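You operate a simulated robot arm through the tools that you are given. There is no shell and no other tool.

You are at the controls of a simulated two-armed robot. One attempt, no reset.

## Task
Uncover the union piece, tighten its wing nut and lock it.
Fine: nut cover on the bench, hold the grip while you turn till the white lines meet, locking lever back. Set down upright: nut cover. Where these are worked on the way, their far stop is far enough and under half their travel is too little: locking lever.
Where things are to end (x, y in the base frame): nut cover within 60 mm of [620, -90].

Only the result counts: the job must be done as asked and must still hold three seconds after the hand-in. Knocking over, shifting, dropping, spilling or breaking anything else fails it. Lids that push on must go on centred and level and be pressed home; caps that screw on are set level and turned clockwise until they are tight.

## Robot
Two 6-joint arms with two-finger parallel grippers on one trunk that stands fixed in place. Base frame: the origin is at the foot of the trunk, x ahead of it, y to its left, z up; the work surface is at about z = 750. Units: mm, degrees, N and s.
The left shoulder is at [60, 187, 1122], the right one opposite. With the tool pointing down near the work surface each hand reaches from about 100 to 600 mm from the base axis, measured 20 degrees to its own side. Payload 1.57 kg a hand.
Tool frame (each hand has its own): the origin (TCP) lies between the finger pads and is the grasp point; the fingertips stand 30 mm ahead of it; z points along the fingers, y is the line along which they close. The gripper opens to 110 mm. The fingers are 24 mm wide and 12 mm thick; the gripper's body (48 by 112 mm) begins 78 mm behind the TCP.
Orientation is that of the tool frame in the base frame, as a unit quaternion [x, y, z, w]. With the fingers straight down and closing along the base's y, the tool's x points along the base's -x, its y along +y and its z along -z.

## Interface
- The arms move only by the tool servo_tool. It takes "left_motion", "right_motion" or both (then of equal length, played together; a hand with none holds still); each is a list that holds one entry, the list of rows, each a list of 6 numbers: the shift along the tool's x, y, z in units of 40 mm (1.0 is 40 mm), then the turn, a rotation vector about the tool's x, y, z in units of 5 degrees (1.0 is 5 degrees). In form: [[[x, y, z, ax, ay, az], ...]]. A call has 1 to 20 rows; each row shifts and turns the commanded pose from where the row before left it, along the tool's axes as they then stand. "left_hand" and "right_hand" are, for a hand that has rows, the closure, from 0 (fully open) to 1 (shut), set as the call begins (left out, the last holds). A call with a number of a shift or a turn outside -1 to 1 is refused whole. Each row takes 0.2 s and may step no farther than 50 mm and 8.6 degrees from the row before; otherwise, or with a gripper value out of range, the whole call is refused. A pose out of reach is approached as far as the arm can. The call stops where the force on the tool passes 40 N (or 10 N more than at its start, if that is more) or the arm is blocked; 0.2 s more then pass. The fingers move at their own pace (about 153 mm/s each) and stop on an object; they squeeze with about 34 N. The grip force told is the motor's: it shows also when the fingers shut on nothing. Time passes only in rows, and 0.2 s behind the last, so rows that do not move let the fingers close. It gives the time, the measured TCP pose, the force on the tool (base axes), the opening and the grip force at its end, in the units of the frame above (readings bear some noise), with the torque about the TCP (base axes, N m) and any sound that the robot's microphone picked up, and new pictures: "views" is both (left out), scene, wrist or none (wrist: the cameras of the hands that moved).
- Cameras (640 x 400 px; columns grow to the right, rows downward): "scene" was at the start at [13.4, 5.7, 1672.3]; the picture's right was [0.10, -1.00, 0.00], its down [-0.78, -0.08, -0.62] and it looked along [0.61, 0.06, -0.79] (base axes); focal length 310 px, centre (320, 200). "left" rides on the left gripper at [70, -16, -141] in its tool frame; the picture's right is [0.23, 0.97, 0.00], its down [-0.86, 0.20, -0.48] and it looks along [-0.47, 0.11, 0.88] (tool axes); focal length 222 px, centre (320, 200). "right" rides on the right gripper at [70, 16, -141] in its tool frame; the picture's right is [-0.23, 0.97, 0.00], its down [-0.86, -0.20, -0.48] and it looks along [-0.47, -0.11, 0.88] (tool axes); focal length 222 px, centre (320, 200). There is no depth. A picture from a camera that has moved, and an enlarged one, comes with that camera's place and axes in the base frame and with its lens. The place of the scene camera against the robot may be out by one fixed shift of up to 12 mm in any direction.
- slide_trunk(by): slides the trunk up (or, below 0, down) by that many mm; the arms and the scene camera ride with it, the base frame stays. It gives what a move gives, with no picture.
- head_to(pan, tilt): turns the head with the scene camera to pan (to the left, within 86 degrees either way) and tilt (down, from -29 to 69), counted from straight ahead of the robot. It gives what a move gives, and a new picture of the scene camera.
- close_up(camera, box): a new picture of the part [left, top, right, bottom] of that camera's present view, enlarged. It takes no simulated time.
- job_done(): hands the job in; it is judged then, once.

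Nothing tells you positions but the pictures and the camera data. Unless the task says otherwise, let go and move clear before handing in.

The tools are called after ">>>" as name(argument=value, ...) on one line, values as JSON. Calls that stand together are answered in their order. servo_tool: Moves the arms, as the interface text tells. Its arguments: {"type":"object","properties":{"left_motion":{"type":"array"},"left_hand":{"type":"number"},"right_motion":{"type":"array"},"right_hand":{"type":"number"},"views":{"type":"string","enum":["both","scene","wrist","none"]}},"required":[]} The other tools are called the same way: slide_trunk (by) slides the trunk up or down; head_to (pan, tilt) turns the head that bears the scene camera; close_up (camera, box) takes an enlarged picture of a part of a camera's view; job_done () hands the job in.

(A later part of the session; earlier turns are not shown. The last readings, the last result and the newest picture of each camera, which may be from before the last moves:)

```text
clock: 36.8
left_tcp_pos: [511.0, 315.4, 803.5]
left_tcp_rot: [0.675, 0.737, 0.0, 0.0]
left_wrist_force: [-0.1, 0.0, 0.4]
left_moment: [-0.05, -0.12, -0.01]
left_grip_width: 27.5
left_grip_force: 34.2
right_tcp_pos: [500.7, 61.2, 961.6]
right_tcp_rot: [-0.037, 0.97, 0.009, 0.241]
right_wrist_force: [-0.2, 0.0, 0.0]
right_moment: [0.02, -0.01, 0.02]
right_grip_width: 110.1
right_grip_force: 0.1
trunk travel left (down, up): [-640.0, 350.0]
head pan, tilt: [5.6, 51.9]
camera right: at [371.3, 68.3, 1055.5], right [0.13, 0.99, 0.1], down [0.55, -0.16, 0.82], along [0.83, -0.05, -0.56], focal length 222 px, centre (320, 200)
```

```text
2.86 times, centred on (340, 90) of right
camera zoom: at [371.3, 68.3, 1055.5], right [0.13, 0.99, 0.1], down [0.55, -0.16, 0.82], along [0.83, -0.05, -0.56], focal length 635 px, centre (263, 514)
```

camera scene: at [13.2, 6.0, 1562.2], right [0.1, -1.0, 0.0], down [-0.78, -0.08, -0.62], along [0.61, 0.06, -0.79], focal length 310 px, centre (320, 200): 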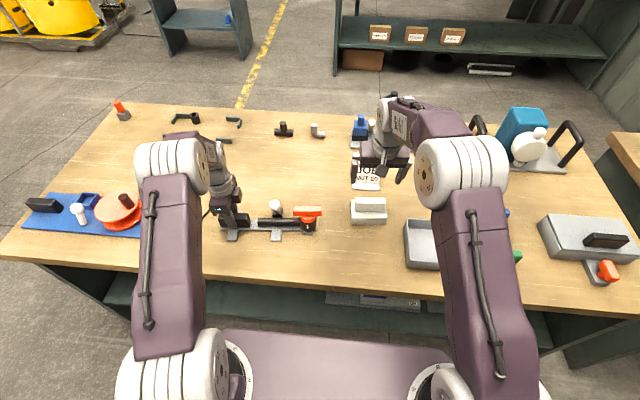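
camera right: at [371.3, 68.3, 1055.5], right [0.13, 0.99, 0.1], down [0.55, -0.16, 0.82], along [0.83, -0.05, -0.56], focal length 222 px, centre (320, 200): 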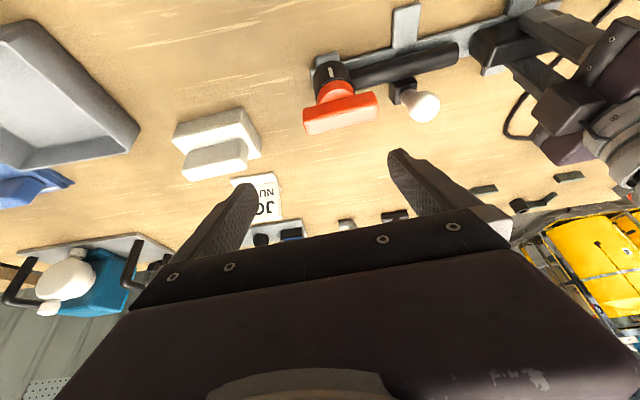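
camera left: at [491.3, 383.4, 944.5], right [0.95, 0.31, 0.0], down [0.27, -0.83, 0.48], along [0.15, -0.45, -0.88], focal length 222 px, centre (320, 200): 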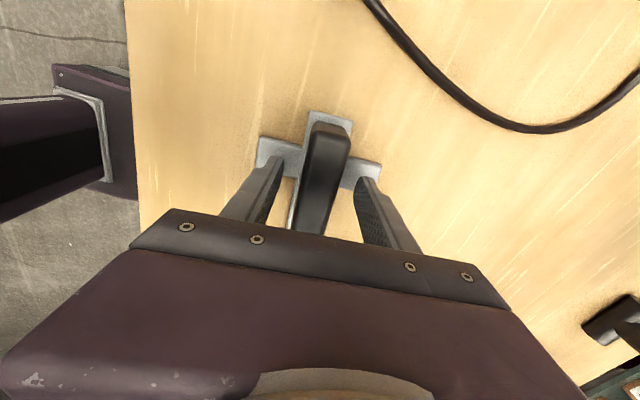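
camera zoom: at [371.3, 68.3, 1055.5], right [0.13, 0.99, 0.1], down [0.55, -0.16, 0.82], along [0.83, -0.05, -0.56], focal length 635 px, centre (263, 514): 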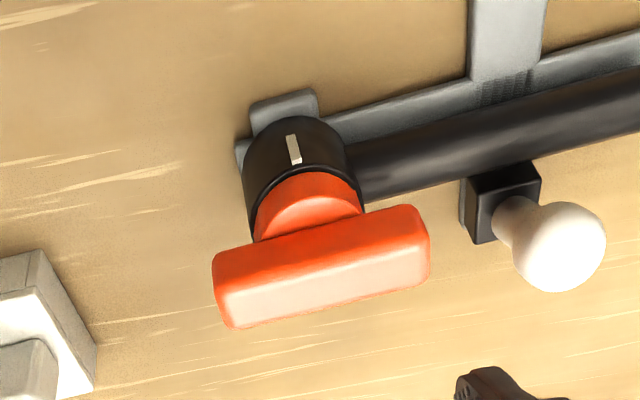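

The nut's axis is vertical at about (531, 94.5), and its bar is roughly 80 × 20 mm with the top near z 845. The body's white line faces me, and the nut's own line must be round the back. I'll test how upright the right hand can be there, since this spot is near its reach limit.

>>> servo_tool(right_motion=[[[0, 0, 0, 0, 1, 0], [0, 0, 0, 0, 1, 0], [0, 0, 0, 0, 0.5, 0], [-0.325, 0.38, 0.35, 0, 0, 0], [-0.325, 0.38, 0.35, 0, 0, 0], [0, 0, 0, 0, 0, 0]]], views="none")

>>> servo_tool(right_motion=[[[0, 0, 0, 0, 1, 0], [0, 0, 0, 0, 1, 0], [0, 0, 0, 0, 1, 0], [0, 0, 0, 0, 0, 0]]], views="both")

```text
clock: 38.2
left_tcp_pos: [512.4, 314.8, 803.1]
left_tcp_rot: [0.676, 0.737, 0.0, 0.0]
left_wrist_force: [0.1, 0.3, -0.3]
left_moment: [-0.05, 0.12, -0.1]
left_grip_width: 27.6
left_grip_force: 33.8
right_tcp_pos: [531.0, 92.9, 941.3]
right_tcp_rot: [-0.038, 0.99, 0.004, 0.133]
right_wrist_force: [0.3, 0.6, -0.8]
right_moment: [0.0, 0.01, 0.01]
right_grip_width: 109.9
right_grip_force: 0.0
trunk travel left (down, up): [-640.0, 350.0]
head pan, tilt: [5.6, 51.9]
```

```text
clock: 39.2
left_tcp_pos: [512.3, 316.5, 802.6]
left_tcp_rot: [0.675, 0.738, 0.0, 0.0]
left_wrist_force: [0.4, 0.1, -0.8]
left_moment: [-0.01, 0.04, 0.03]
left_grip_width: 27.7
left_grip_force: 33.9
right_tcp_pos: [531.0, 91.9, 941.5]
right_tcp_rot: [-0.037, 0.999, 0.0, 0.025]
right_wrist_force: [0.4, 0.3, -0.2]
right_moment: [0.02, -0.01, 0.01]
right_grip_width: 109.8
right_grip_force: 0.1
trunk travel left (down, up): [-640.0, 350.0]
head pan, tilt: [5.6, 51.9]
camera scene: at [13.5, 6.0, 1562.3], right [0.1, -1.0, 0.0], down [-0.78, -0.08, -0.62], along [0.61, 0.06, -0.79], focal length 310 px, centre (320, 200)
camera right: at [451.7, 103.4, 1079.6], right [0.15, 0.99, 0.01], down [0.84, -0.14, 0.52], along [0.51, -0.07, -0.85], focal length 222 px, centre (320, 200)
```

scene: 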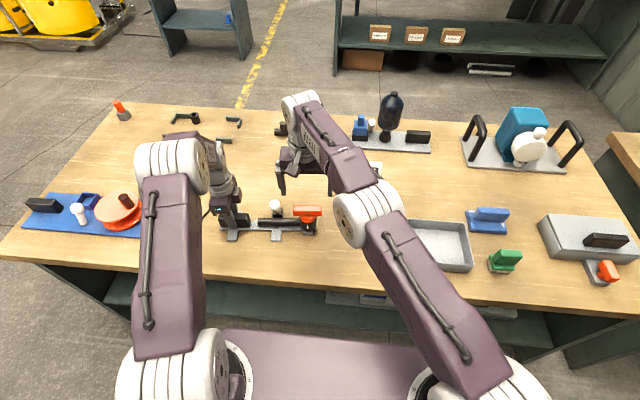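
right: 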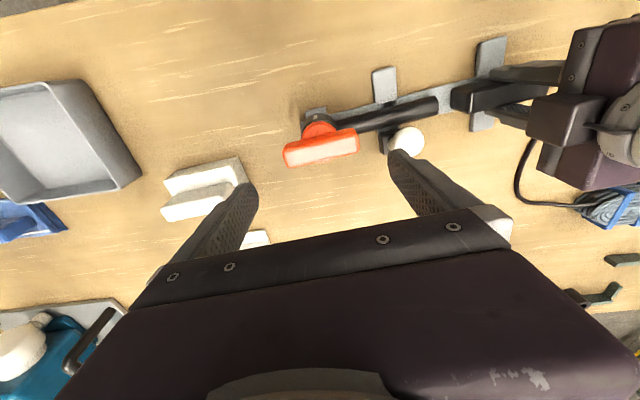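

The right hand reaches this spot almost upright. I'll measure the nut from nearly above.

>>> close_up(camera="right", box=[270, 80, 430, 190])

>>> close_up(camera="right", box=[280, 90, 370, 170])

>>> close_up(camera="left", box=[200, 100, 440, 250])

```text
3.64 times, centred on (350, 135) of right
camera zoom: at [451.7, 103.4, 1079.6], right [0.15, 0.99, 0.01], down [0.84, -0.14, 0.52], along [0.51, -0.07, -0.85], focal length 808 px, centre (211, 436)
```

zoom: 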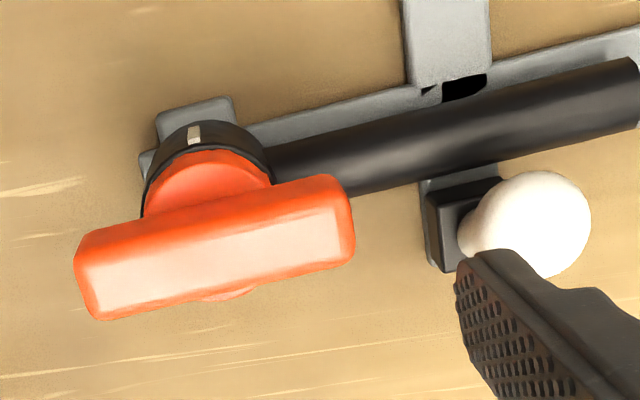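

```text
5.00 times, centred on (325, 130) of right
camera zoom: at [451.7, 103.4, 1079.6], right [0.15, 0.99, 0.01], down [0.84, -0.14, 0.52], along [0.51, -0.07, -0.85], focal length 1111 px, centre (295, 550)
```

zoom: 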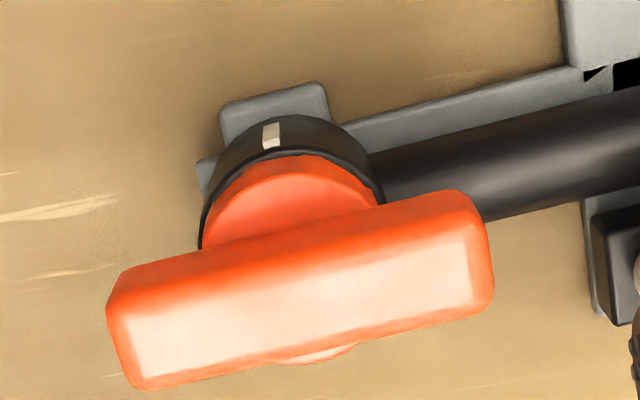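

```text
2.67 times, centred on (320, 175) of left
camera zoom: at [491.4, 383.6, 944.7], right [0.95, 0.31, 0.0], down [0.27, -0.83, 0.48], along [0.15, -0.45, -0.88], focal length 592 px, centre (320, 267)
```

zoom: 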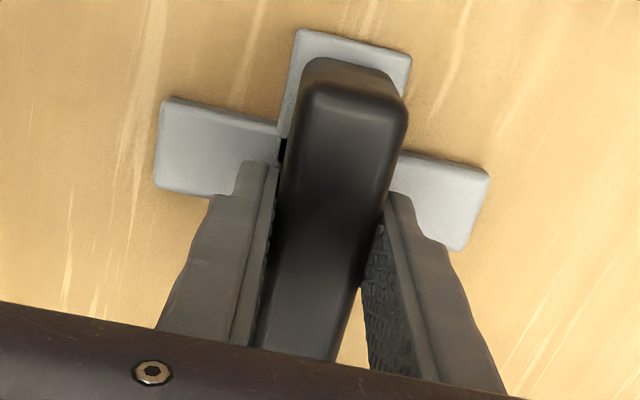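

The nut is centred at about (532, 94) with its bar along the fixture. Before turning it I need to release the locking lever, whose ball is at (541, 192, 835) and leans towards me. I'll use the right hand on the ball, tilted forward, while the left keeps holding the grip.

>>> servo_tool(right_motion=[[[0.265, 0.615, -0.078, 0, 0, 0], [0.265, 0.615, -0.078, 0, 0, 0], [0.265, 0.615, -0.078, 0, 0, 0], [0.265, 0.615, -0.078, 0, 0, 0], [0, 0, 0, 0, -1, 0], [0, 0, 0, 0, -1, 0], [0, 0, 0, 0, -1, 0], [0, 0, 0, 0, -1, 0], [0, 0, 0, 0, -1, 0], [0, 0, 0, 0, -1, 0], [0, 0, 0, 0, -1, 0], [0, 0, 0, 0, -1, 0]]], right_hand=0.45, views="both")

>>> close_up(camera="right", box=[220, 0, 460, 200])

```text
clock: 41.8
left_tcp_pos: [512.3, 316.0, 802.1]
left_tcp_rot: [0.675, 0.737, 0.0, 0.0]
left_wrist_force: [-0.9, -0.1, -0.5]
left_moment: [-0.1, -0.11, -0.06]
left_grip_width: 27.8
left_grip_force: 34.3
right_tcp_pos: [463.8, 164.1, 949.0]
right_tcp_rot: [-0.036, 0.938, 0.013, 0.345]
right_wrist_force: [-0.4, 0.5, 0.1]
right_moment: [0.01, 0.0, 0.02]
right_grip_width: 60.6
right_grip_force: 0.0
right hand out of reach, approached as far as the arm can: row 1, 3, 4
trunk travel left (down, up): [-640.0, 350.0]
head pan, tilt: [5.6, 51.9]
camera scene: at [13.4, 6.0, 1562.3], right [0.1, -1.0, 0.0], down [-0.78, -0.08, -0.62], along [0.61, 0.06, -0.79], focal length 310 px, centre (320, 200)
camera right: at [318.0, 170.4, 1012.3], right [0.1, 0.98, 0.15], down [0.36, -0.17, 0.92], along [0.93, -0.04, -0.37], focal length 222 px, centre (320, 200)
```

scene: 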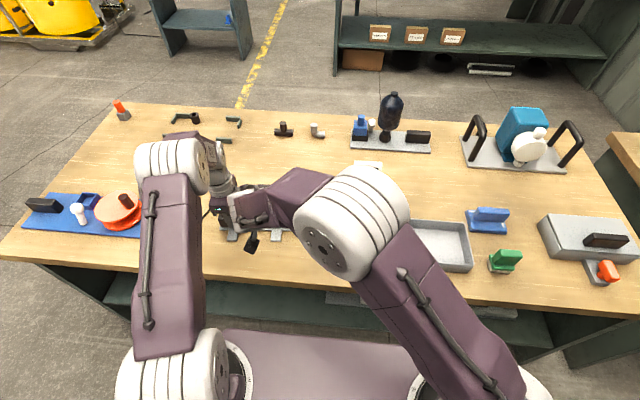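
right: 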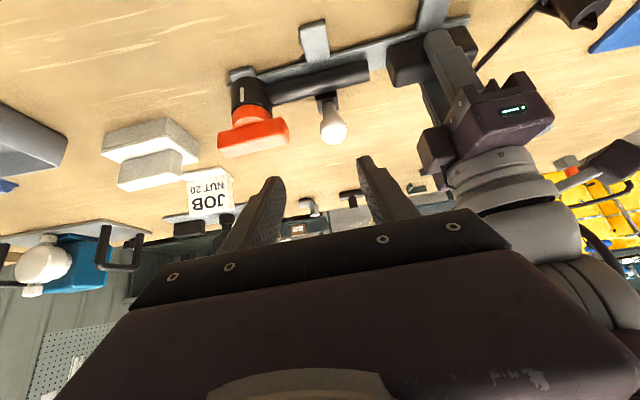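

```text
2.00 times, centred on (340, 100) of right
camera zoom: at [318.0, 170.4, 1012.3], right [0.1, 0.98, 0.15], down [0.36, -0.17, 0.92], along [0.93, -0.04, -0.37], focal length 444 px, centre (280, 400)
```

zoom: 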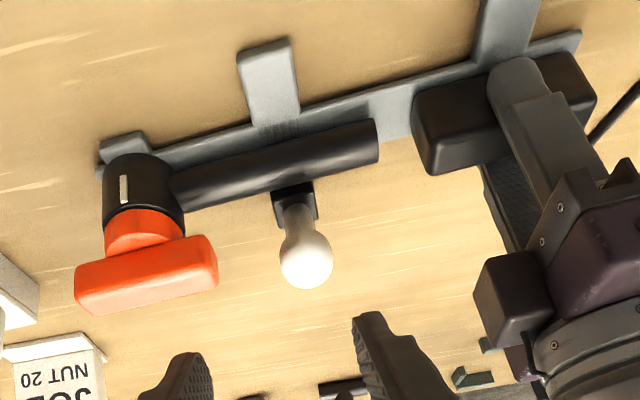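

The right hand is behind the lever at a 40° tilt. I'll bring it to the pre-grasp point and check alignment with the ball.

>>> servo_tool(right_motion=[[[0.157, 0.26, 0.7375, 0, 0, 0], [0.157, 0.26, 0.7375, 0, 0, 0], [0, 0, 0.5, 0, 0, 0], [0, 0, 0, 0, 0, 0]]], right_hand=0.45, views="wrist")

>>> close_up(camera="right", box=[200, 40, 440, 240])

```text
clock: 42.8
left_tcp_pos: [512.3, 316.0, 801.9]
left_tcp_rot: [0.676, 0.737, 0.0, 0.0]
left_wrist_force: [-0.4, 0.6, 0.4]
left_moment: [-0.11, 0.04, -0.07]
left_grip_width: 27.5
left_grip_force: 34.3
right_tcp_pos: [502.8, 188.2, 881.2]
right_tcp_rot: [-0.036, 0.938, 0.013, 0.345]
right_wrist_force: [-0.5, 0.2, 1.1]
right_moment: [-0.01, 0.01, 0.01]
right_grip_width: 60.4
right_grip_force: 0.2
trunk travel left (down, up): [-640.0, 350.0]
head pan, tilt: [5.6, 51.9]
camera right: at [357.2, 193.6, 944.8], right [0.1, 0.98, 0.14], down [0.36, -0.17, 0.92], along [0.93, -0.04, -0.37], focal length 222 px, centre (320, 200)
```

right: 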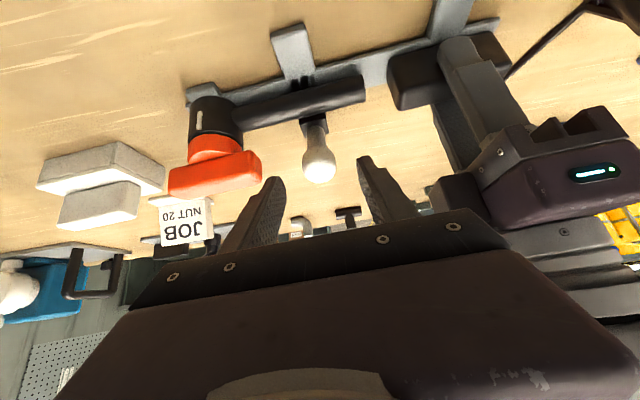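

```text
2.00 times, centred on (320, 140) of right
camera zoom: at [357.2, 193.6, 944.8], right [0.1, 0.98, 0.14], down [0.36, -0.17, 0.92], along [0.93, -0.04, -0.37], focal length 444 px, centre (320, 320)
```

zoom: 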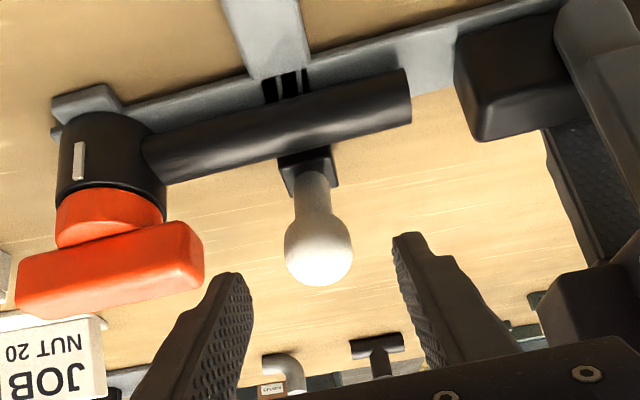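

The ball is centred between the fingers. I'll advance 61 mm and close gently around it.

>>> servo_tool(right_motion=[[[0, 0, 0.38, 0, 0, 0], [0, 0, 0.38, 0, 0, 0], [0, 0, 0.38, 0, 0, 0], [0, 0, 0.36, 0, 0, 0], [0, 0, 0, 0, 0, 0]]], right_hand=0.45, views="wrist")

>>> close_up(camera="right", box=[200, 60, 440, 260])

```text
clock: 44.0
left_tcp_pos: [511.8, 314.6, 803.9]
left_tcp_rot: [0.676, 0.737, 0.0, 0.0]
left_wrist_force: [0.1, 0.2, -0.1]
left_moment: [-0.08, 0.09, -0.16]
left_grip_width: 27.7
left_grip_force: 34.0
right_tcp_pos: [541.7, 191.0, 834.5]
right_tcp_rot: [-0.035, 0.938, 0.011, 0.345]
right_wrist_force: [-0.2, -0.3, 0.5]
right_moment: [-0.02, -0.01, -0.02]
right_grip_width: 60.4
right_grip_force: 0.0
trunk travel left (down, up): [-640.0, 350.0]
head pan, tilt: [5.6, 51.9]
camera right: at [395.9, 197.2, 898.2], right [0.1, 0.98, 0.14], down [0.36, -0.17, 0.92], along [0.93, -0.04, -0.37], focal length 222 px, centre (320, 200)
```

right: 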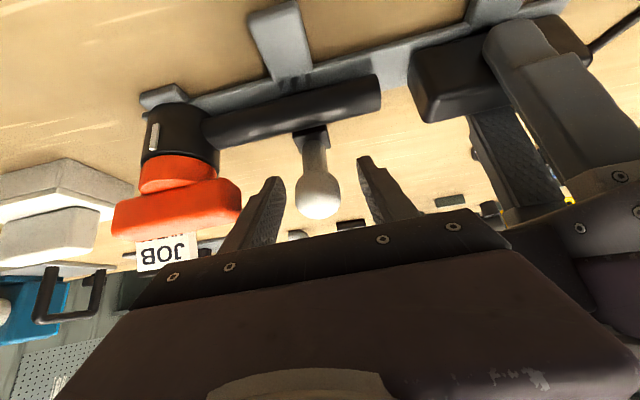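

```text
2.00 times, centred on (320, 160) of right
camera zoom: at [395.9, 197.2, 898.2], right [0.1, 0.98, 0.14], down [0.36, -0.17, 0.92], along [0.93, -0.04, -0.37], focal length 444 px, centre (320, 280)
```

zoom: 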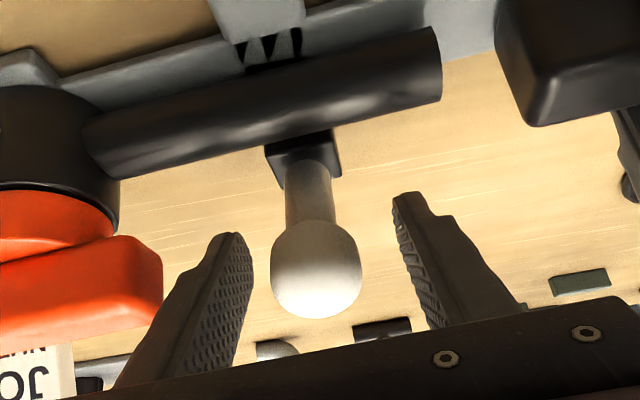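

The ball sits right at the grasp point. I'll close on it, then swing it away from me along its arc in small steps and watch the force.

>>> servo_tool(right_motion=[[[0, 0, 0, 0, 0, 0], [0, 0, 0, 0, 0, 0], [0, 0, 0, 0, 0, 0]]], right_hand=1, views="none")

>>> servo_tool(right_motion=[[[-0.144, 0, 0.0735, 0, 0, 0], [-0.179, 0, 0.126, 0, 0, 0], [0, 0, 0, 0, 0, 0]]], views="wrist")

>>> close_up(camera="right", box=[200, 60, 440, 260])

```text
clock: 44.8
left_tcp_pos: [513.2, 315.8, 803.2]
left_tcp_rot: [0.675, 0.737, 0.0, 0.0]
left_wrist_force: [-2.1, 10.9, 0.3]
left_moment: [-0.51, -0.08, 0.07]
left_grip_width: 27.6
left_grip_force: 34.4
right_tcp_pos: [542.2, 190.3, 833.9]
right_tcp_rot: [-0.035, 0.938, 0.011, 0.344]
right_wrist_force: [2.3, -10.8, 0.6]
right_moment: [0.02, -0.09, 0.0]
right_grip_width: 31.3
right_grip_force: 33.9
trunk travel left (down, up): [-640.0, 350.0]
head pan, tilt: [5.6, 51.9]
```

```text
clock: 45.6
left_tcp_pos: [513.1, 316.1, 803.3]
left_tcp_rot: [0.676, 0.737, 0.001, 0.001]
left_wrist_force: [11.5, 0.8, 3.4]
left_moment: [-0.5, -0.57, 1.28]
left_grip_width: 29.8
left_grip_force: 33.9
right_tcp_pos: [555.7, 193.4, 835.2]
right_tcp_rot: [-0.036, 0.938, 0.011, 0.343]
right_wrist_force: [-11.7, -1.4, -5.1]
right_moment: [-0.09, 0.69, 0.17]
right_grip_width: 31.2
right_grip_force: 33.5
trunk travel left (down, up): [-640.0, 350.0]
head pan, tilt: [5.6, 51.9]
camera right: at [410.6, 199.2, 899.6], right [0.1, 0.98, 0.14], down [0.36, -0.17, 0.92], along [0.93, -0.04, -0.37], focal length 222 px, centre (320, 200)
```

right: 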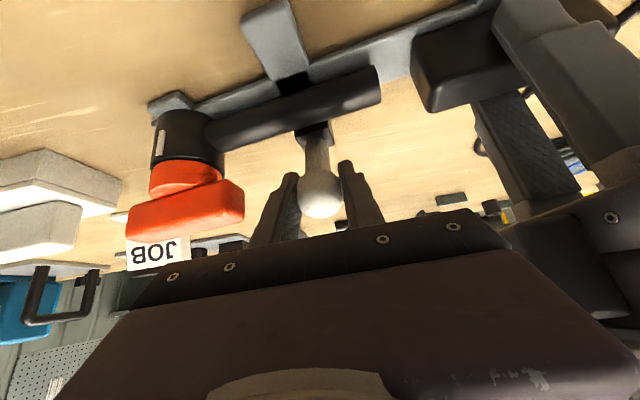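

```text
2.00 times, centred on (320, 160) of right
camera zoom: at [410.6, 199.2, 899.6], right [0.1, 0.98, 0.14], down [0.36, -0.17, 0.92], along [0.93, -0.04, -0.37], focal length 444 px, centre (320, 280)
```

zoom: 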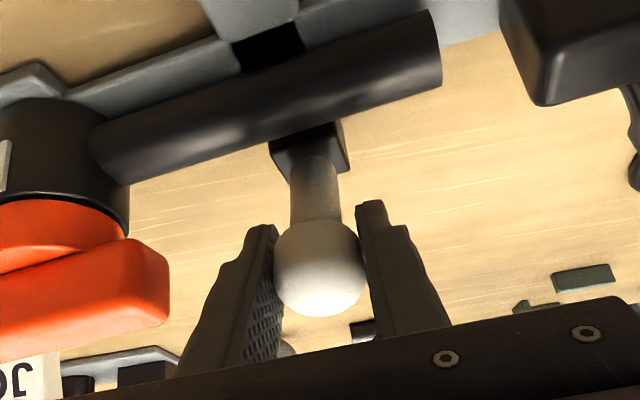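

The left hand took up 11 N and 1.3 Nm and its grip width grew, so the whole fixture is turning instead of the lever. I'll reverse that motion straight away to bring it back.

>>> servo_tool(right_motion=[[[0.179, 0, -0.126, 0, 0, 0], [0.144, 0, -0.0735, 0, 0, 0], [0, 0, 0, 0, 0, 0]]], views="both")

>>> close_up(camera="right", box=[200, 60, 440, 260])

>>> close_up(camera="scene", box=[200, 180, 350, 260])

```text
clock: 46.4
left_tcp_pos: [510.0, 315.5, 802.3]
left_tcp_rot: [0.676, 0.737, -0.002, -0.001]
left_wrist_force: [-8.0, 4.4, 5.0]
left_moment: [0.41, -0.22, -0.47]
left_grip_width: 28.0
left_grip_force: 33.9
right_tcp_pos: [542.4, 190.5, 836.8]
right_tcp_rot: [-0.036, 0.938, 0.013, 0.346]
right_wrist_force: [8.1, -1.5, -1.9]
right_moment: [0.19, -0.42, -0.31]
right_grip_width: 31.2
right_grip_force: 34.3
trunk travel left (down, up): [-640.0, 350.0]
head pan, tilt: [5.6, 51.9]
camera scene: at [12.6, 5.6, 1562.4], right [0.1, -1.0, 0.0], down [-0.78, -0.08, -0.62], along [0.61, 0.06, -0.79], focal length 310 px, centre (320, 200)
camera right: at [396.1, 197.4, 900.6], right [0.1, 0.98, 0.15], down [0.35, -0.17, 0.92], along [0.93, -0.04, -0.36], focal length 222 px, centre (320, 200)
```

scene: 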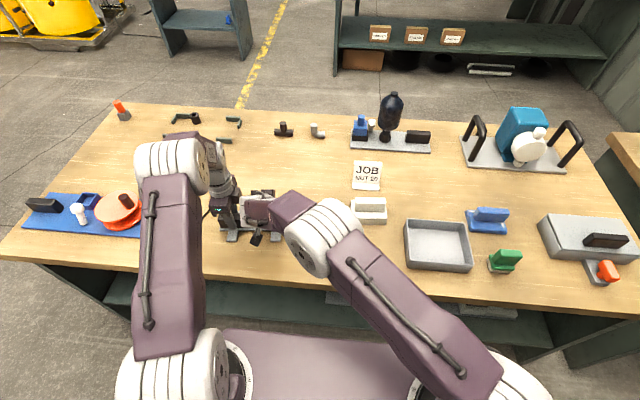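
right: 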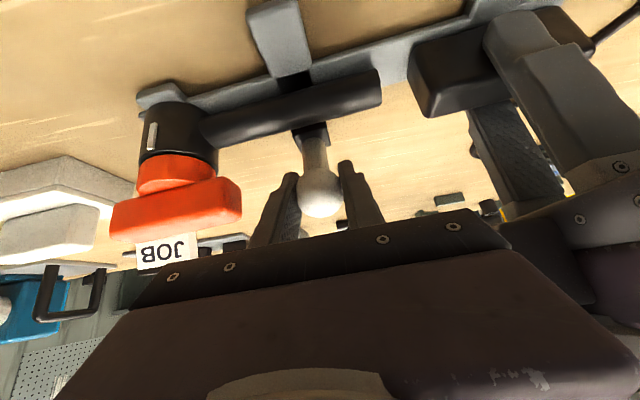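

```text
2.00 times, centred on (320, 160) of right
camera zoom: at [396.1, 197.4, 900.6], right [0.1, 0.98, 0.15], down [0.35, -0.17, 0.92], along [0.93, -0.04, -0.36], focal length 444 px, centre (320, 280)
```

zoom: 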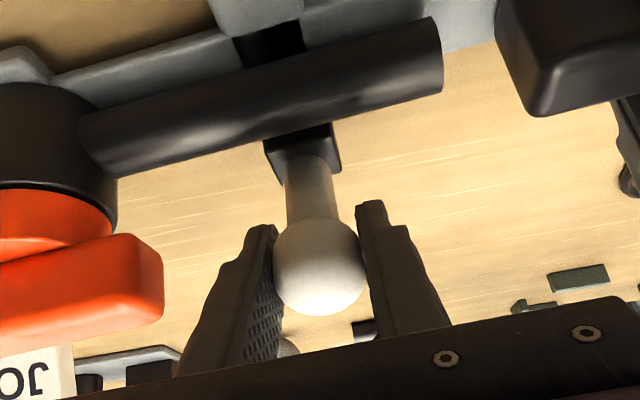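

```text
4.27 times, centred on (275, 220) of scene
camera zoom: at [12.6, 5.6, 1562.4], right [0.1, -1.0, 0.0], down [-0.78, -0.08, -0.62], along [0.61, 0.06, -0.79], focal length 1321 px, centre (512, 115)
```

zoom: 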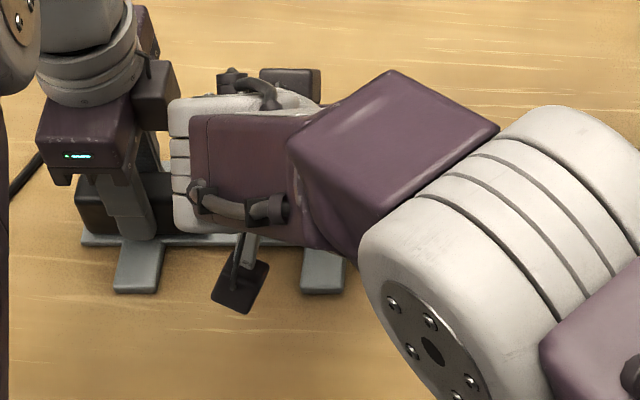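

Everything is back where it was: the lever hasn't moved relative to its block, and the fixture returned. I'll look closely at the lever's base to understand which way it swings.

>>> close_up(camera="right", box=[280, 100, 370, 230])

>>> close_up(camera="right", box=[120, 60, 400, 200])

```text
3.08 times, centred on (325, 165) of right
camera zoom: at [396.1, 197.4, 900.6], right [0.1, 0.98, 0.15], down [0.35, -0.17, 0.92], along [0.93, -0.04, -0.36], focal length 684 px, centre (305, 308)
```

zoom: 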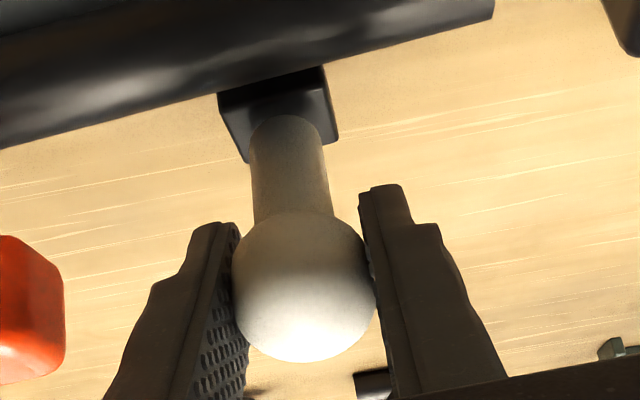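

```text
2.29 times, centred on (260, 130) of right
camera zoom: at [396.1, 197.4, 900.6], right [0.1, 0.98, 0.15], down [0.35, -0.17, 0.92], along [0.93, -0.04, -0.36], focal length 508 px, centre (457, 360)
```

zoom: 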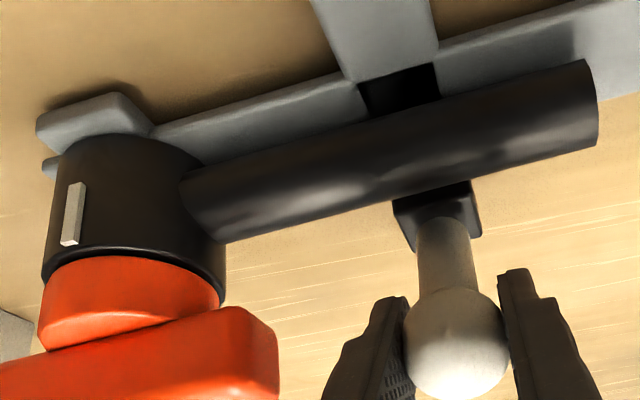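

The lever leans only in the fixture's fore-aft direction and wouldn't move with 8–11 N either way, so it's probably not meant to move yet. The order in the task is uncover, tighten, lock, so I'll let go of the ball and back off, then try the nut.

>>> servo_tool(right_motion=[[[0, 0, 0, 0, 0, 0], [0, 0, 0, 0, 0, 0], [0, 0, -0.5, 0, 0, 0], [0, 0, -0.75, 0, 0, 0], [0, 0, -0.75, 0, 0, 0], [0, 0, -0.75, 0, 0, 0]]], right_hand=0.45, views="both")

>>> close_up(camera="right", box=[200, 0, 440, 160])

>>> close_up(camera="scene", box=[200, 180, 350, 260])

```text
clock: 47.8
left_tcp_pos: [511.4, 314.8, 802.4]
left_tcp_rot: [0.676, 0.737, 0.0, 0.0]
left_wrist_force: [0.5, 0.0, -5.2]
left_moment: [0.59, 0.06, -0.02]
left_grip_width: 27.8
left_grip_force: 34.2
right_tcp_pos: [471.0, 186.3, 919.5]
right_tcp_rot: [-0.036, 0.938, 0.011, 0.344]
right_wrist_force: [0.0, 0.6, 1.1]
right_moment: [-0.03, 0.0, 0.0]
right_grip_width: 60.5
right_grip_force: 0.0
trunk travel left (down, up): [-640.0, 350.0]
head pan, tilt: [5.6, 51.9]
camera scene: at [13.2, 5.8, 1562.2], right [0.1, -1.0, 0.0], down [-0.78, -0.08, -0.62], along [0.61, 0.06, -0.79], focal length 310 px, centre (320, 200)
camera right: at [326.1, 192.0, 983.6], right [0.1, 0.98, 0.14], down [0.36, -0.17, 0.92], along [0.93, -0.04, -0.37], focal length 222 px, centre (320, 200)
```

scene: 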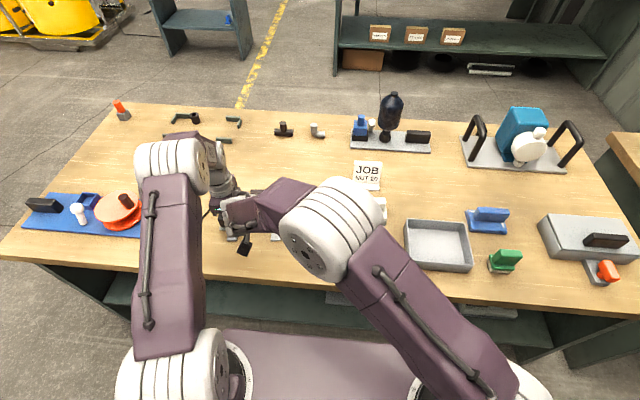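
right: 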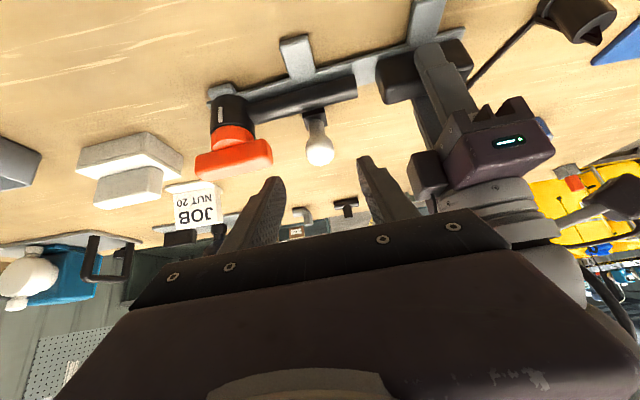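

```text
2.50 times, centred on (320, 80) of right
camera zoom: at [326.1, 192.0, 983.6], right [0.1, 0.98, 0.14], down [0.36, -0.17, 0.92], along [0.93, -0.04, -0.37], focal length 555 px, centre (320, 500)
```

zoom: 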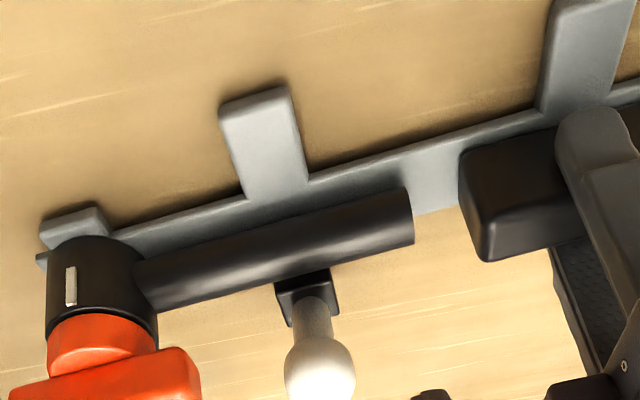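

```text
4.27 times, centred on (275, 220) of scene
camera zoom: at [13.2, 5.8, 1562.2], right [0.1, -1.0, 0.0], down [-0.78, -0.08, -0.62], along [0.61, 0.06, -0.79], focal length 1321 px, centre (512, 115)
```

zoom: 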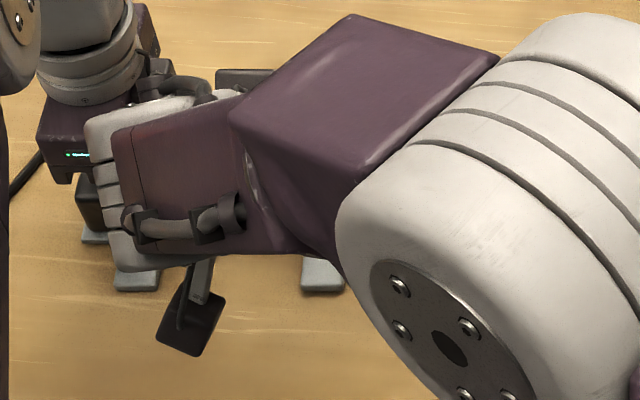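

Now I'll bring the right hand upright above the nut. Meanwhile the left hand opens and re-closes on the grip, so the fixture settles flat.

>>> servo_tool(right_motion=[[[-0.29, -0.79, 0.083, 0, 0, 0], [-0.29, -0.79, 0.083, 0, 0, 0], [-0.29, -0.79, 0.083, 0, 0, 0], [0, 0, 0, 0, 1, 0], [0, 0, 0, 0, 1, 0], [0, 0, 0, 0, 1, 0], [0, 0, 0, 0, 1, 0], [0, 0, 0, 0, 1, 0], [0, 0, 0, 0, 1, 0], [0, 0, 0, 0, 1, 0]]], right_hand=0, left_motion=[[[0, 0, 0, 0, 0, 0], [0, 0, 0, 0, 0, 0], [0, 0, 0, 0, 0, 0], [0, 0, 0, 0, 0, 0], [0, 0, 0, 0, 0, 0], [0, 0, 0, 0, 0, 0], [0, 0, 0, 0, 0, 0], [0, 0, 0, 0, 0, 0], [0, 0, 0, 0, 0, 0], [0, 0, 0, 0, 0, 0]]], left_hand=0.55, views="both")

>>> close_up(camera="scene", box=[200, 180, 350, 260])

>>> close_up(camera="left", box=[200, 80, 440, 250])

>>> close_up(camera="right", box=[270, 60, 470, 200])

```text
clock: 50.0
left_tcp_pos: [513.3, 314.9, 802.0]
left_tcp_rot: [0.676, 0.737, 0.0, 0.0]
left_wrist_force: [-0.5, -0.2, -0.8]
left_moment: [0.0, 0.0, 0.02]
left_grip_width: 49.3
left_grip_force: 0.1
right_tcp_pos: [512.4, 95.0, 933.1]
right_tcp_rot: [-0.038, 0.998, 0.001, 0.045]
right_wrist_force: [0.4, -0.3, 0.0]
right_moment: [-0.01, 0.05, 0.03]
right_grip_width: 110.1
right_grip_force: 0.0
trunk travel left (down, up): [-640.0, 350.0]
head pan, tilt: [5.6, 51.9]
camera scene: at [14.4, 5.9, 1562.3], right [0.1, -1.0, 0.0], down [-0.78, -0.08, -0.62], along [0.61, 0.06, -0.79], focal length 310 px, centre (320, 200)
camera right: at [428.3, 104.5, 1068.5], right [0.15, 0.99, 0.02], down [0.82, -0.14, 0.55], along [0.55, -0.07, -0.83], focal length 222 px, centre (320, 200)
camera left: at [491.9, 383.5, 944.4], right [0.95, 0.31, 0.0], down [0.27, -0.83, 0.48], along [0.15, -0.45, -0.88], focal length 222 px, centre (320, 200)
```

scene: 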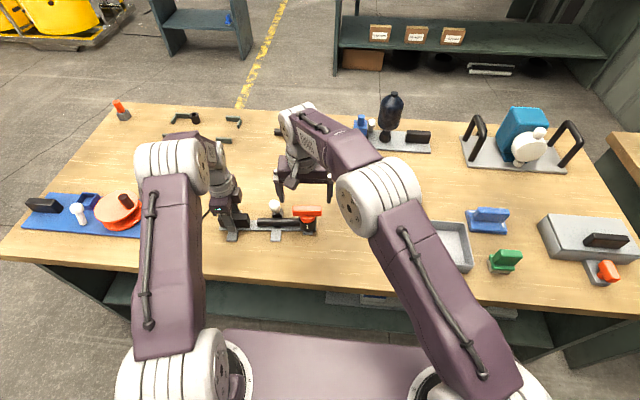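
right: 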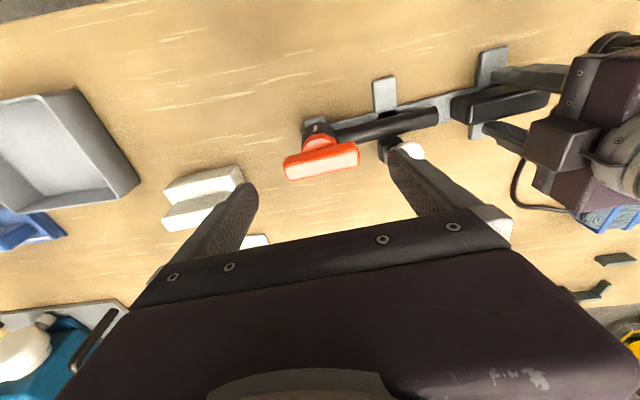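
left: 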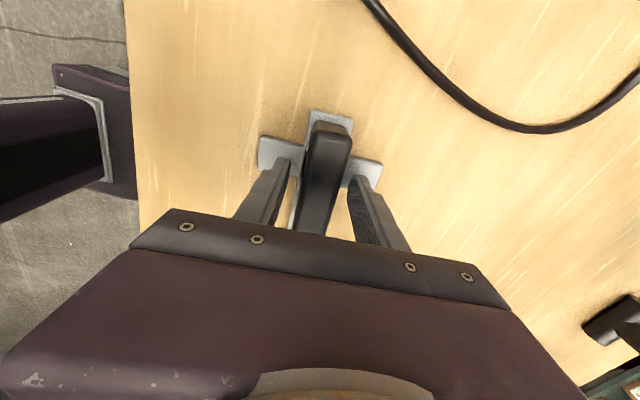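

```text
4.27 times, centred on (275, 220) of scene
camera zoom: at [14.4, 5.9, 1562.3], right [0.1, -1.0, 0.0], down [-0.78, -0.08, -0.62], along [0.61, 0.06, -0.79], focal length 1321 px, centre (512, 115)
```

zoom: 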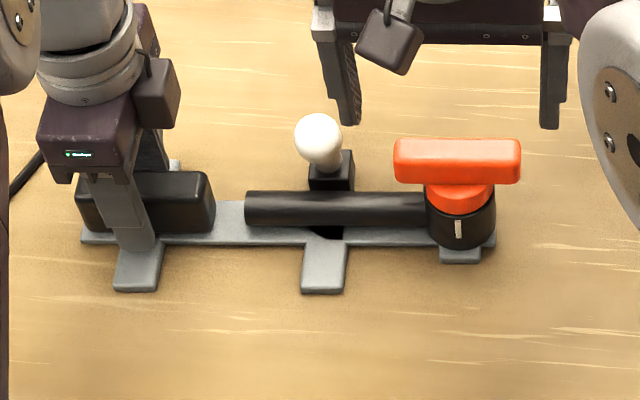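

```text
2.35 times, centred on (320, 165) of left
camera zoom: at [491.9, 383.5, 944.4], right [0.95, 0.31, 0.0], down [0.27, -0.83, 0.48], along [0.15, -0.45, -0.88], focal length 523 px, centre (320, 282)
```

zoom: 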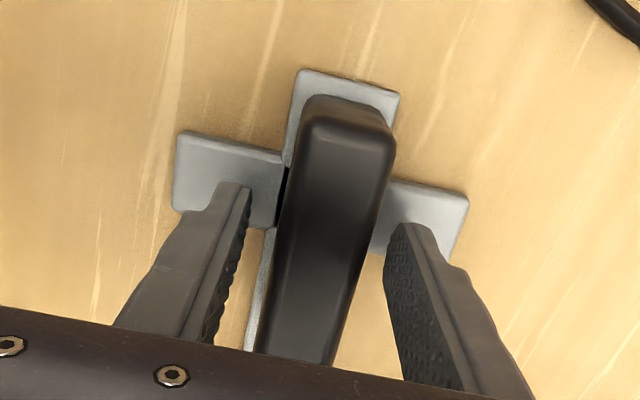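

```text
2.86 times, centred on (370, 130) of right
camera zoom: at [428.3, 104.5, 1068.5], right [0.15, 0.99, 0.02], down [0.82, -0.14, 0.55], along [0.55, -0.07, -0.83], focal length 635 px, centre (177, 400)
```

zoom: 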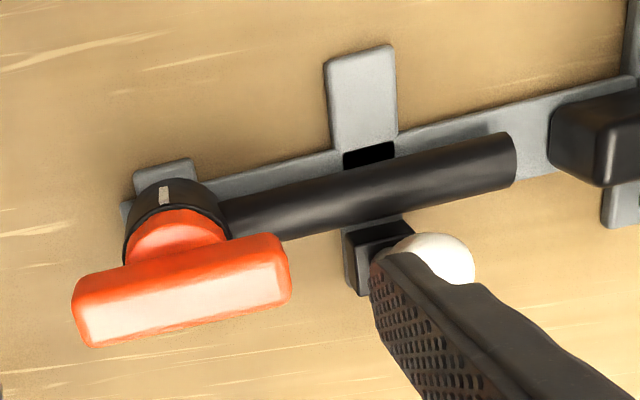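

The fixture is back within about a millimetre of where it started. I'll re-close the left hand on the grip and line the right hand up straight above the nut bar.

>>> servo_tool(left_motion=[[[0, 0.04, 0, 0, 0, 0], [0, 0, 0, 0, 0, 0]]], left_hand=0.55, views="none")

>>> servo_tool(left_motion=[[[0, 0, 0, 0, 0, 0], [0, 0, 0, 0, 0, 0], [0, 0, 0, 0, 0, 0], [0, 0, 0, 0, 0, 0]]], left_hand=1, right_motion=[[[0, 0, 0, 0, 1.0, 0], [-0.488, -0.055, 0.5, 0, 0, -0.1], [0, 0, 0.7, 0, 0, 0], [0, 0, 0, 0, 0, 0]]], right_hand=0, views="both")

>>> close_up(camera="right", box=[200, 60, 440, 240])

>>> close_up(camera="scene", box=[260, 180, 360, 250])

```text
clock: 50.6
left_tcp_pos: [513.9, 316.1, 803.0]
left_tcp_rot: [0.675, 0.738, 0.0, 0.0]
left_wrist_force: [-0.4, 0.4, 0.3]
left_moment: [0.0, 0.01, -0.03]
left_grip_width: 49.5
left_grip_force: 0.1
right_tcp_pos: [511.3, 94.9, 932.4]
right_tcp_rot: [-0.038, 0.998, 0.001, 0.046]
right_wrist_force: [-0.2, 0.0, 0.4]
right_moment: [0.02, -0.02, 0.01]
right_grip_width: 110.0
right_grip_force: 0.1
trunk travel left (down, up): [-640.0, 350.0]
head pan, tilt: [5.6, 51.9]
```

```text
clock: 51.6
left_tcp_pos: [513.2, 314.3, 802.7]
left_tcp_rot: [0.676, 0.737, 0.0, -0.001]
left_wrist_force: [-1.6, 1.1, 2.6]
left_moment: [-0.07, 0.13, -0.21]
left_grip_width: 27.7
left_grip_force: 33.5
right_tcp_pos: [523.8, 87.6, 885.4]
right_tcp_rot: [-0.042, 0.999, -0.001, 0.003]
right_wrist_force: [0.5, 0.8, -0.1]
right_moment: [0.03, 0.0, -0.01]
right_grip_width: 110.1
right_grip_force: 0.1
right hand out of reach, approached as far as the arm can: row 2
trunk travel left (down, up): [-640.0, 350.0]
head pan, tilt: [5.6, 51.9]
camera scene: at [12.8, 5.8, 1562.3], right [0.1, -1.0, 0.0], down [-0.78, -0.08, -0.62], along [0.61, 0.06, -0.79], focal length 310 px, centre (320, 200)
camera right: at [450.6, 98.7, 1027.1], right [0.15, 0.99, 0.0], down [0.87, -0.13, 0.48], along [0.48, -0.07, -0.88], focal length 222 px, centre (320, 200)
camera left: at [492.5, 384.1, 944.8], right [0.95, 0.31, 0.0], down [0.27, -0.83, 0.48], along [0.15, -0.45, -0.88], focal length 222 px, centre (320, 200)
```

scene: 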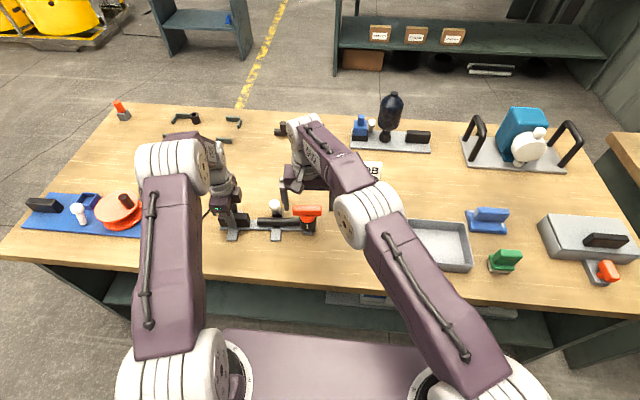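
right: 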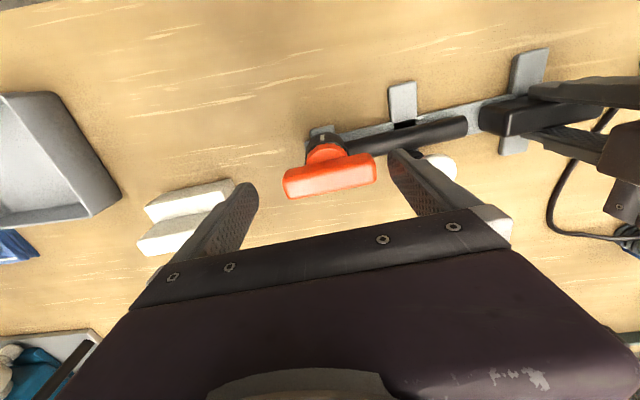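
left: 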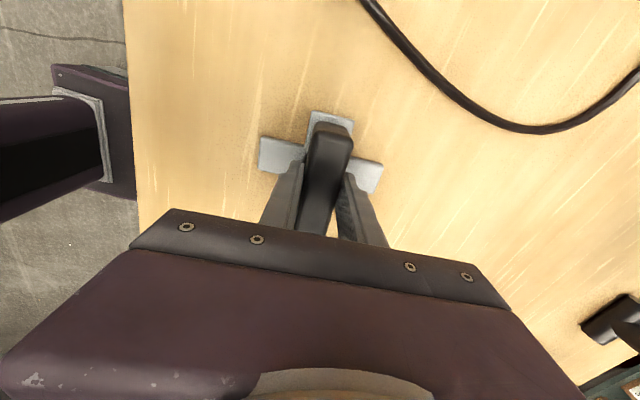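

```text
2.22 times, centred on (320, 150) of right
camera zoom: at [450.6, 98.7, 1027.1], right [0.15, 0.99, 0.0], down [0.87, -0.13, 0.48], along [0.48, -0.07, -0.88], focal length 494 px, centre (320, 311)
```

zoom: 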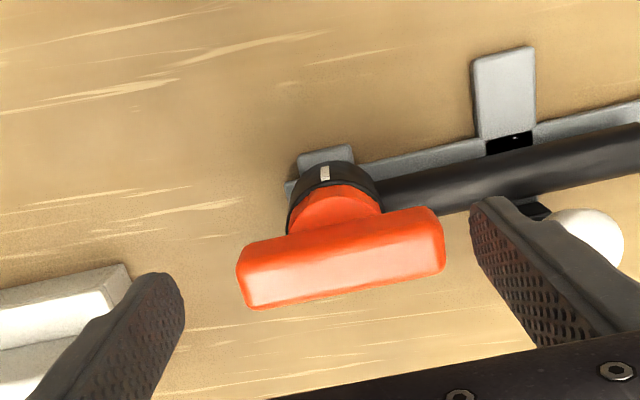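

```text
5.71 times, centred on (310, 215) of scene
camera zoom: at [12.8, 5.8, 1562.3], right [0.1, -1.0, 0.0], down [-0.78, -0.08, -0.62], along [0.61, 0.06, -0.79], focal length 1770 px, centre (377, 114)
```

zoom: 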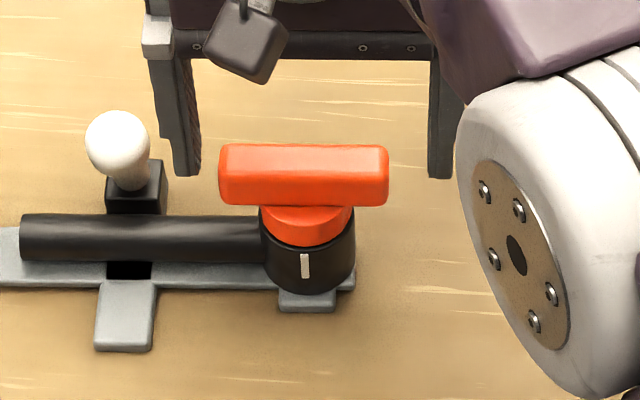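

The left hand has its hold again (27.7 mm). Straight down is at the edge of the right arm's reach, so I'll grip the nut bar across its width, with the hand tilted along the bar so the wrist sits closer. First I'll pull back and turn the hand 90°.

>>> servo_tool(right_motion=[[[0.41, -0.45, -0.42, 0, 0, 0], [0.41, -0.45, -0.42, 0, 0, 0], [0.41, -0.45, -0.42, 0, 0, 0], [0, 0, 0, 0, 0, -1], [0, 0, 0, 0, 0, -1], [0, 0, 0, 0, 0, -1], [0, 0, 0, 0, 0, -1], [0, 0, 0, 0, 0, -1], [0, 0, 0, 0, 0, -1], [0, 0, 0, 0, 0, -1], [0, 0, 0, 0, 0, -1], [0, 0, 0, 0, 0, -1], [0, 0, 0, 0, 0, -1], [0, 0, 0, 0, 0, -1], [0, 0, 0, 0, 0, -1], [0, 0, 0, 0, 0, -1], [0, 0, 0, 0, 0, -1], [0, 0, 0, 0, 0, -1]]], right_hand=0.45, views="none")

>>> servo_tool(right_motion=[[[0, 0, 0, 0, 0, -1], [0, 0, 0, 0, 0, -1], [0, 0, 0, 0, 0, -1], [0, 0, 0, 0, -1, 0], [0, 0, 0, 0, -1, 0], [0, 0, 0, 0, -1, 0], [0, 0, 0, 0, -1, 0], [0, 0, 0, 0, -1, 0], [0, 0, 0, 0, -1, 0]]], views="both")

```text
clock: 55.4
left_tcp_pos: [513.1, 316.4, 802.0]
left_tcp_rot: [0.676, 0.737, 0.001, 0.0]
left_wrist_force: [-2.2, -0.6, 1.1]
left_moment: [-0.03, 0.07, -0.15]
left_grip_width: 27.4
left_grip_force: 33.8
right_tcp_pos: [477.6, 30.4, 935.6]
right_tcp_rot: [-0.642, 0.767, -0.002, 0.002]
right_wrist_force: [-0.1, -0.2, 0.8]
right_moment: [0.03, -0.01, 0.0]
right_grip_width: 60.6
right_grip_force: 0.0
trunk travel left (down, up): [-640.0, 350.0]
head pan, tilt: [5.6, 51.9]
```

```text
clock: 57.4
left_tcp_pos: [513.3, 314.7, 802.7]
left_tcp_rot: [0.675, 0.738, -0.001, 0.0]
left_wrist_force: [-1.7, -0.6, 1.8]
left_moment: [0.08, 0.1, -0.16]
left_grip_width: 27.3
left_grip_force: 34.2
right_tcp_pos: [477.4, 29.4, 934.5]
right_tcp_rot: [0.712, -0.653, -0.189, -0.177]
right_wrist_force: [-0.6, -0.2, 0.7]
right_moment: [0.0, 0.0, 0.01]
right_grip_width: 60.5
right_grip_force: 0.1
trunk travel left (down, up): [-640.0, 350.0]
head pan, tilt: [5.6, 51.9]
camera scene: at [13.0, 5.5, 1562.3], right [0.1, -1.0, 0.0], down [-0.78, -0.08, -0.62], along [0.61, 0.06, -0.79], focal length 310 px, centre (320, 200)
camera right: at [471.2, -102.0, 1023.9], right [-0.99, 0.11, 0.11], down [0.15, 0.52, 0.84], along [0.04, 0.85, -0.53], focal length 222 px, centre (320, 200)
```

scene: 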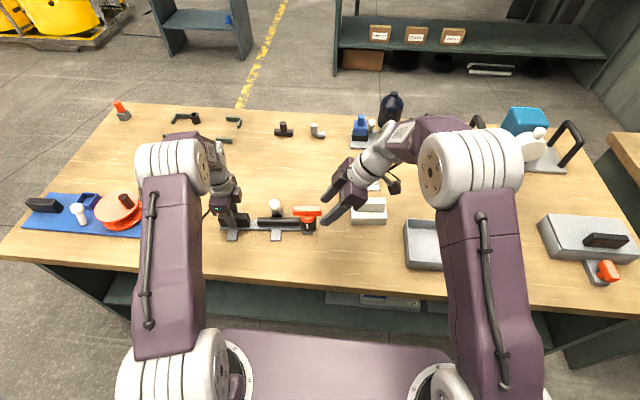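
right: 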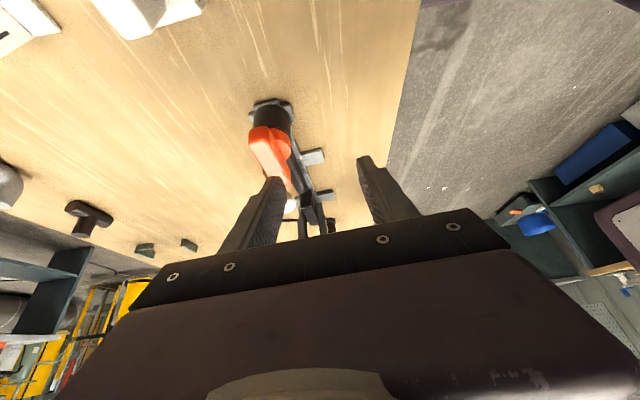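

The hand is now turned and tilted, looking along the fixture from the right side. I'll enlarge the view to find the nut's line and refine its position.

>>> close_up(camera="right", box=[220, 80, 360, 200])

>>> close_up(camera="right", box=[240, 85, 310, 145])

>>> close_up(camera="scene", box=[260, 180, 360, 250])

```text
3.33 times, centred on (290, 140) of right
camera zoom: at [471.2, -102.0, 1023.9], right [-0.99, 0.11, 0.11], down [0.15, 0.52, 0.84], along [0.04, 0.85, -0.53], focal length 740 px, centre (420, 400)
```

zoom: 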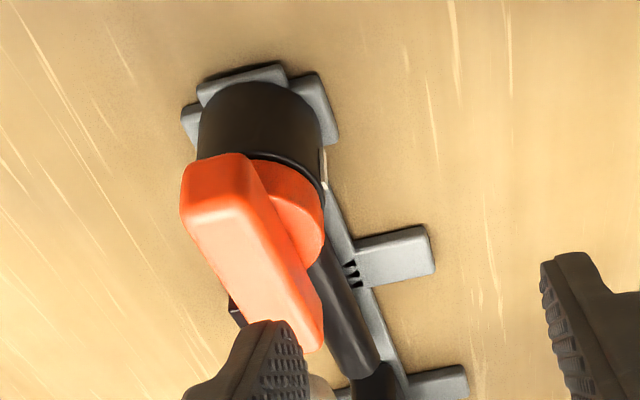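

```text
6.67 times, centred on (275, 115) of right
camera zoom: at [471.2, -102.0, 1023.9], right [-0.99, 0.11, 0.11], down [0.15, 0.52, 0.84], along [0.04, 0.85, -0.53], focal length 1481 px, centre (620, 767)
```

zoom: 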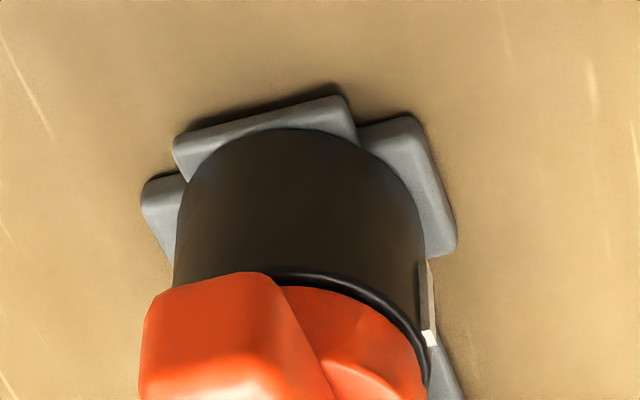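

```text
5.71 times, centred on (310, 215) of scene
camera zoom: at [13.0, 5.5, 1562.3], right [0.1, -1.0, 0.0], down [-0.78, -0.08, -0.62], along [0.61, 0.06, -0.79], focal length 1770 px, centre (377, 114)
```

zoom: 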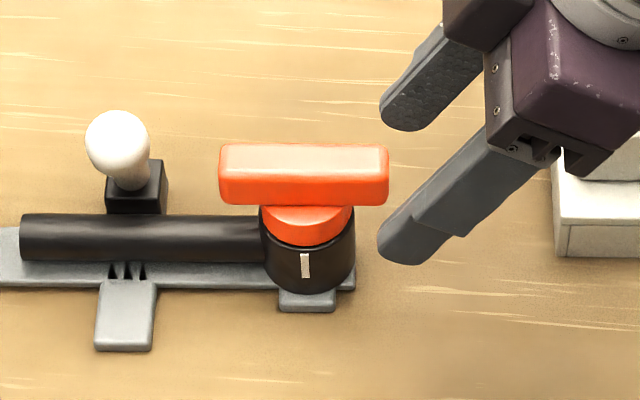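

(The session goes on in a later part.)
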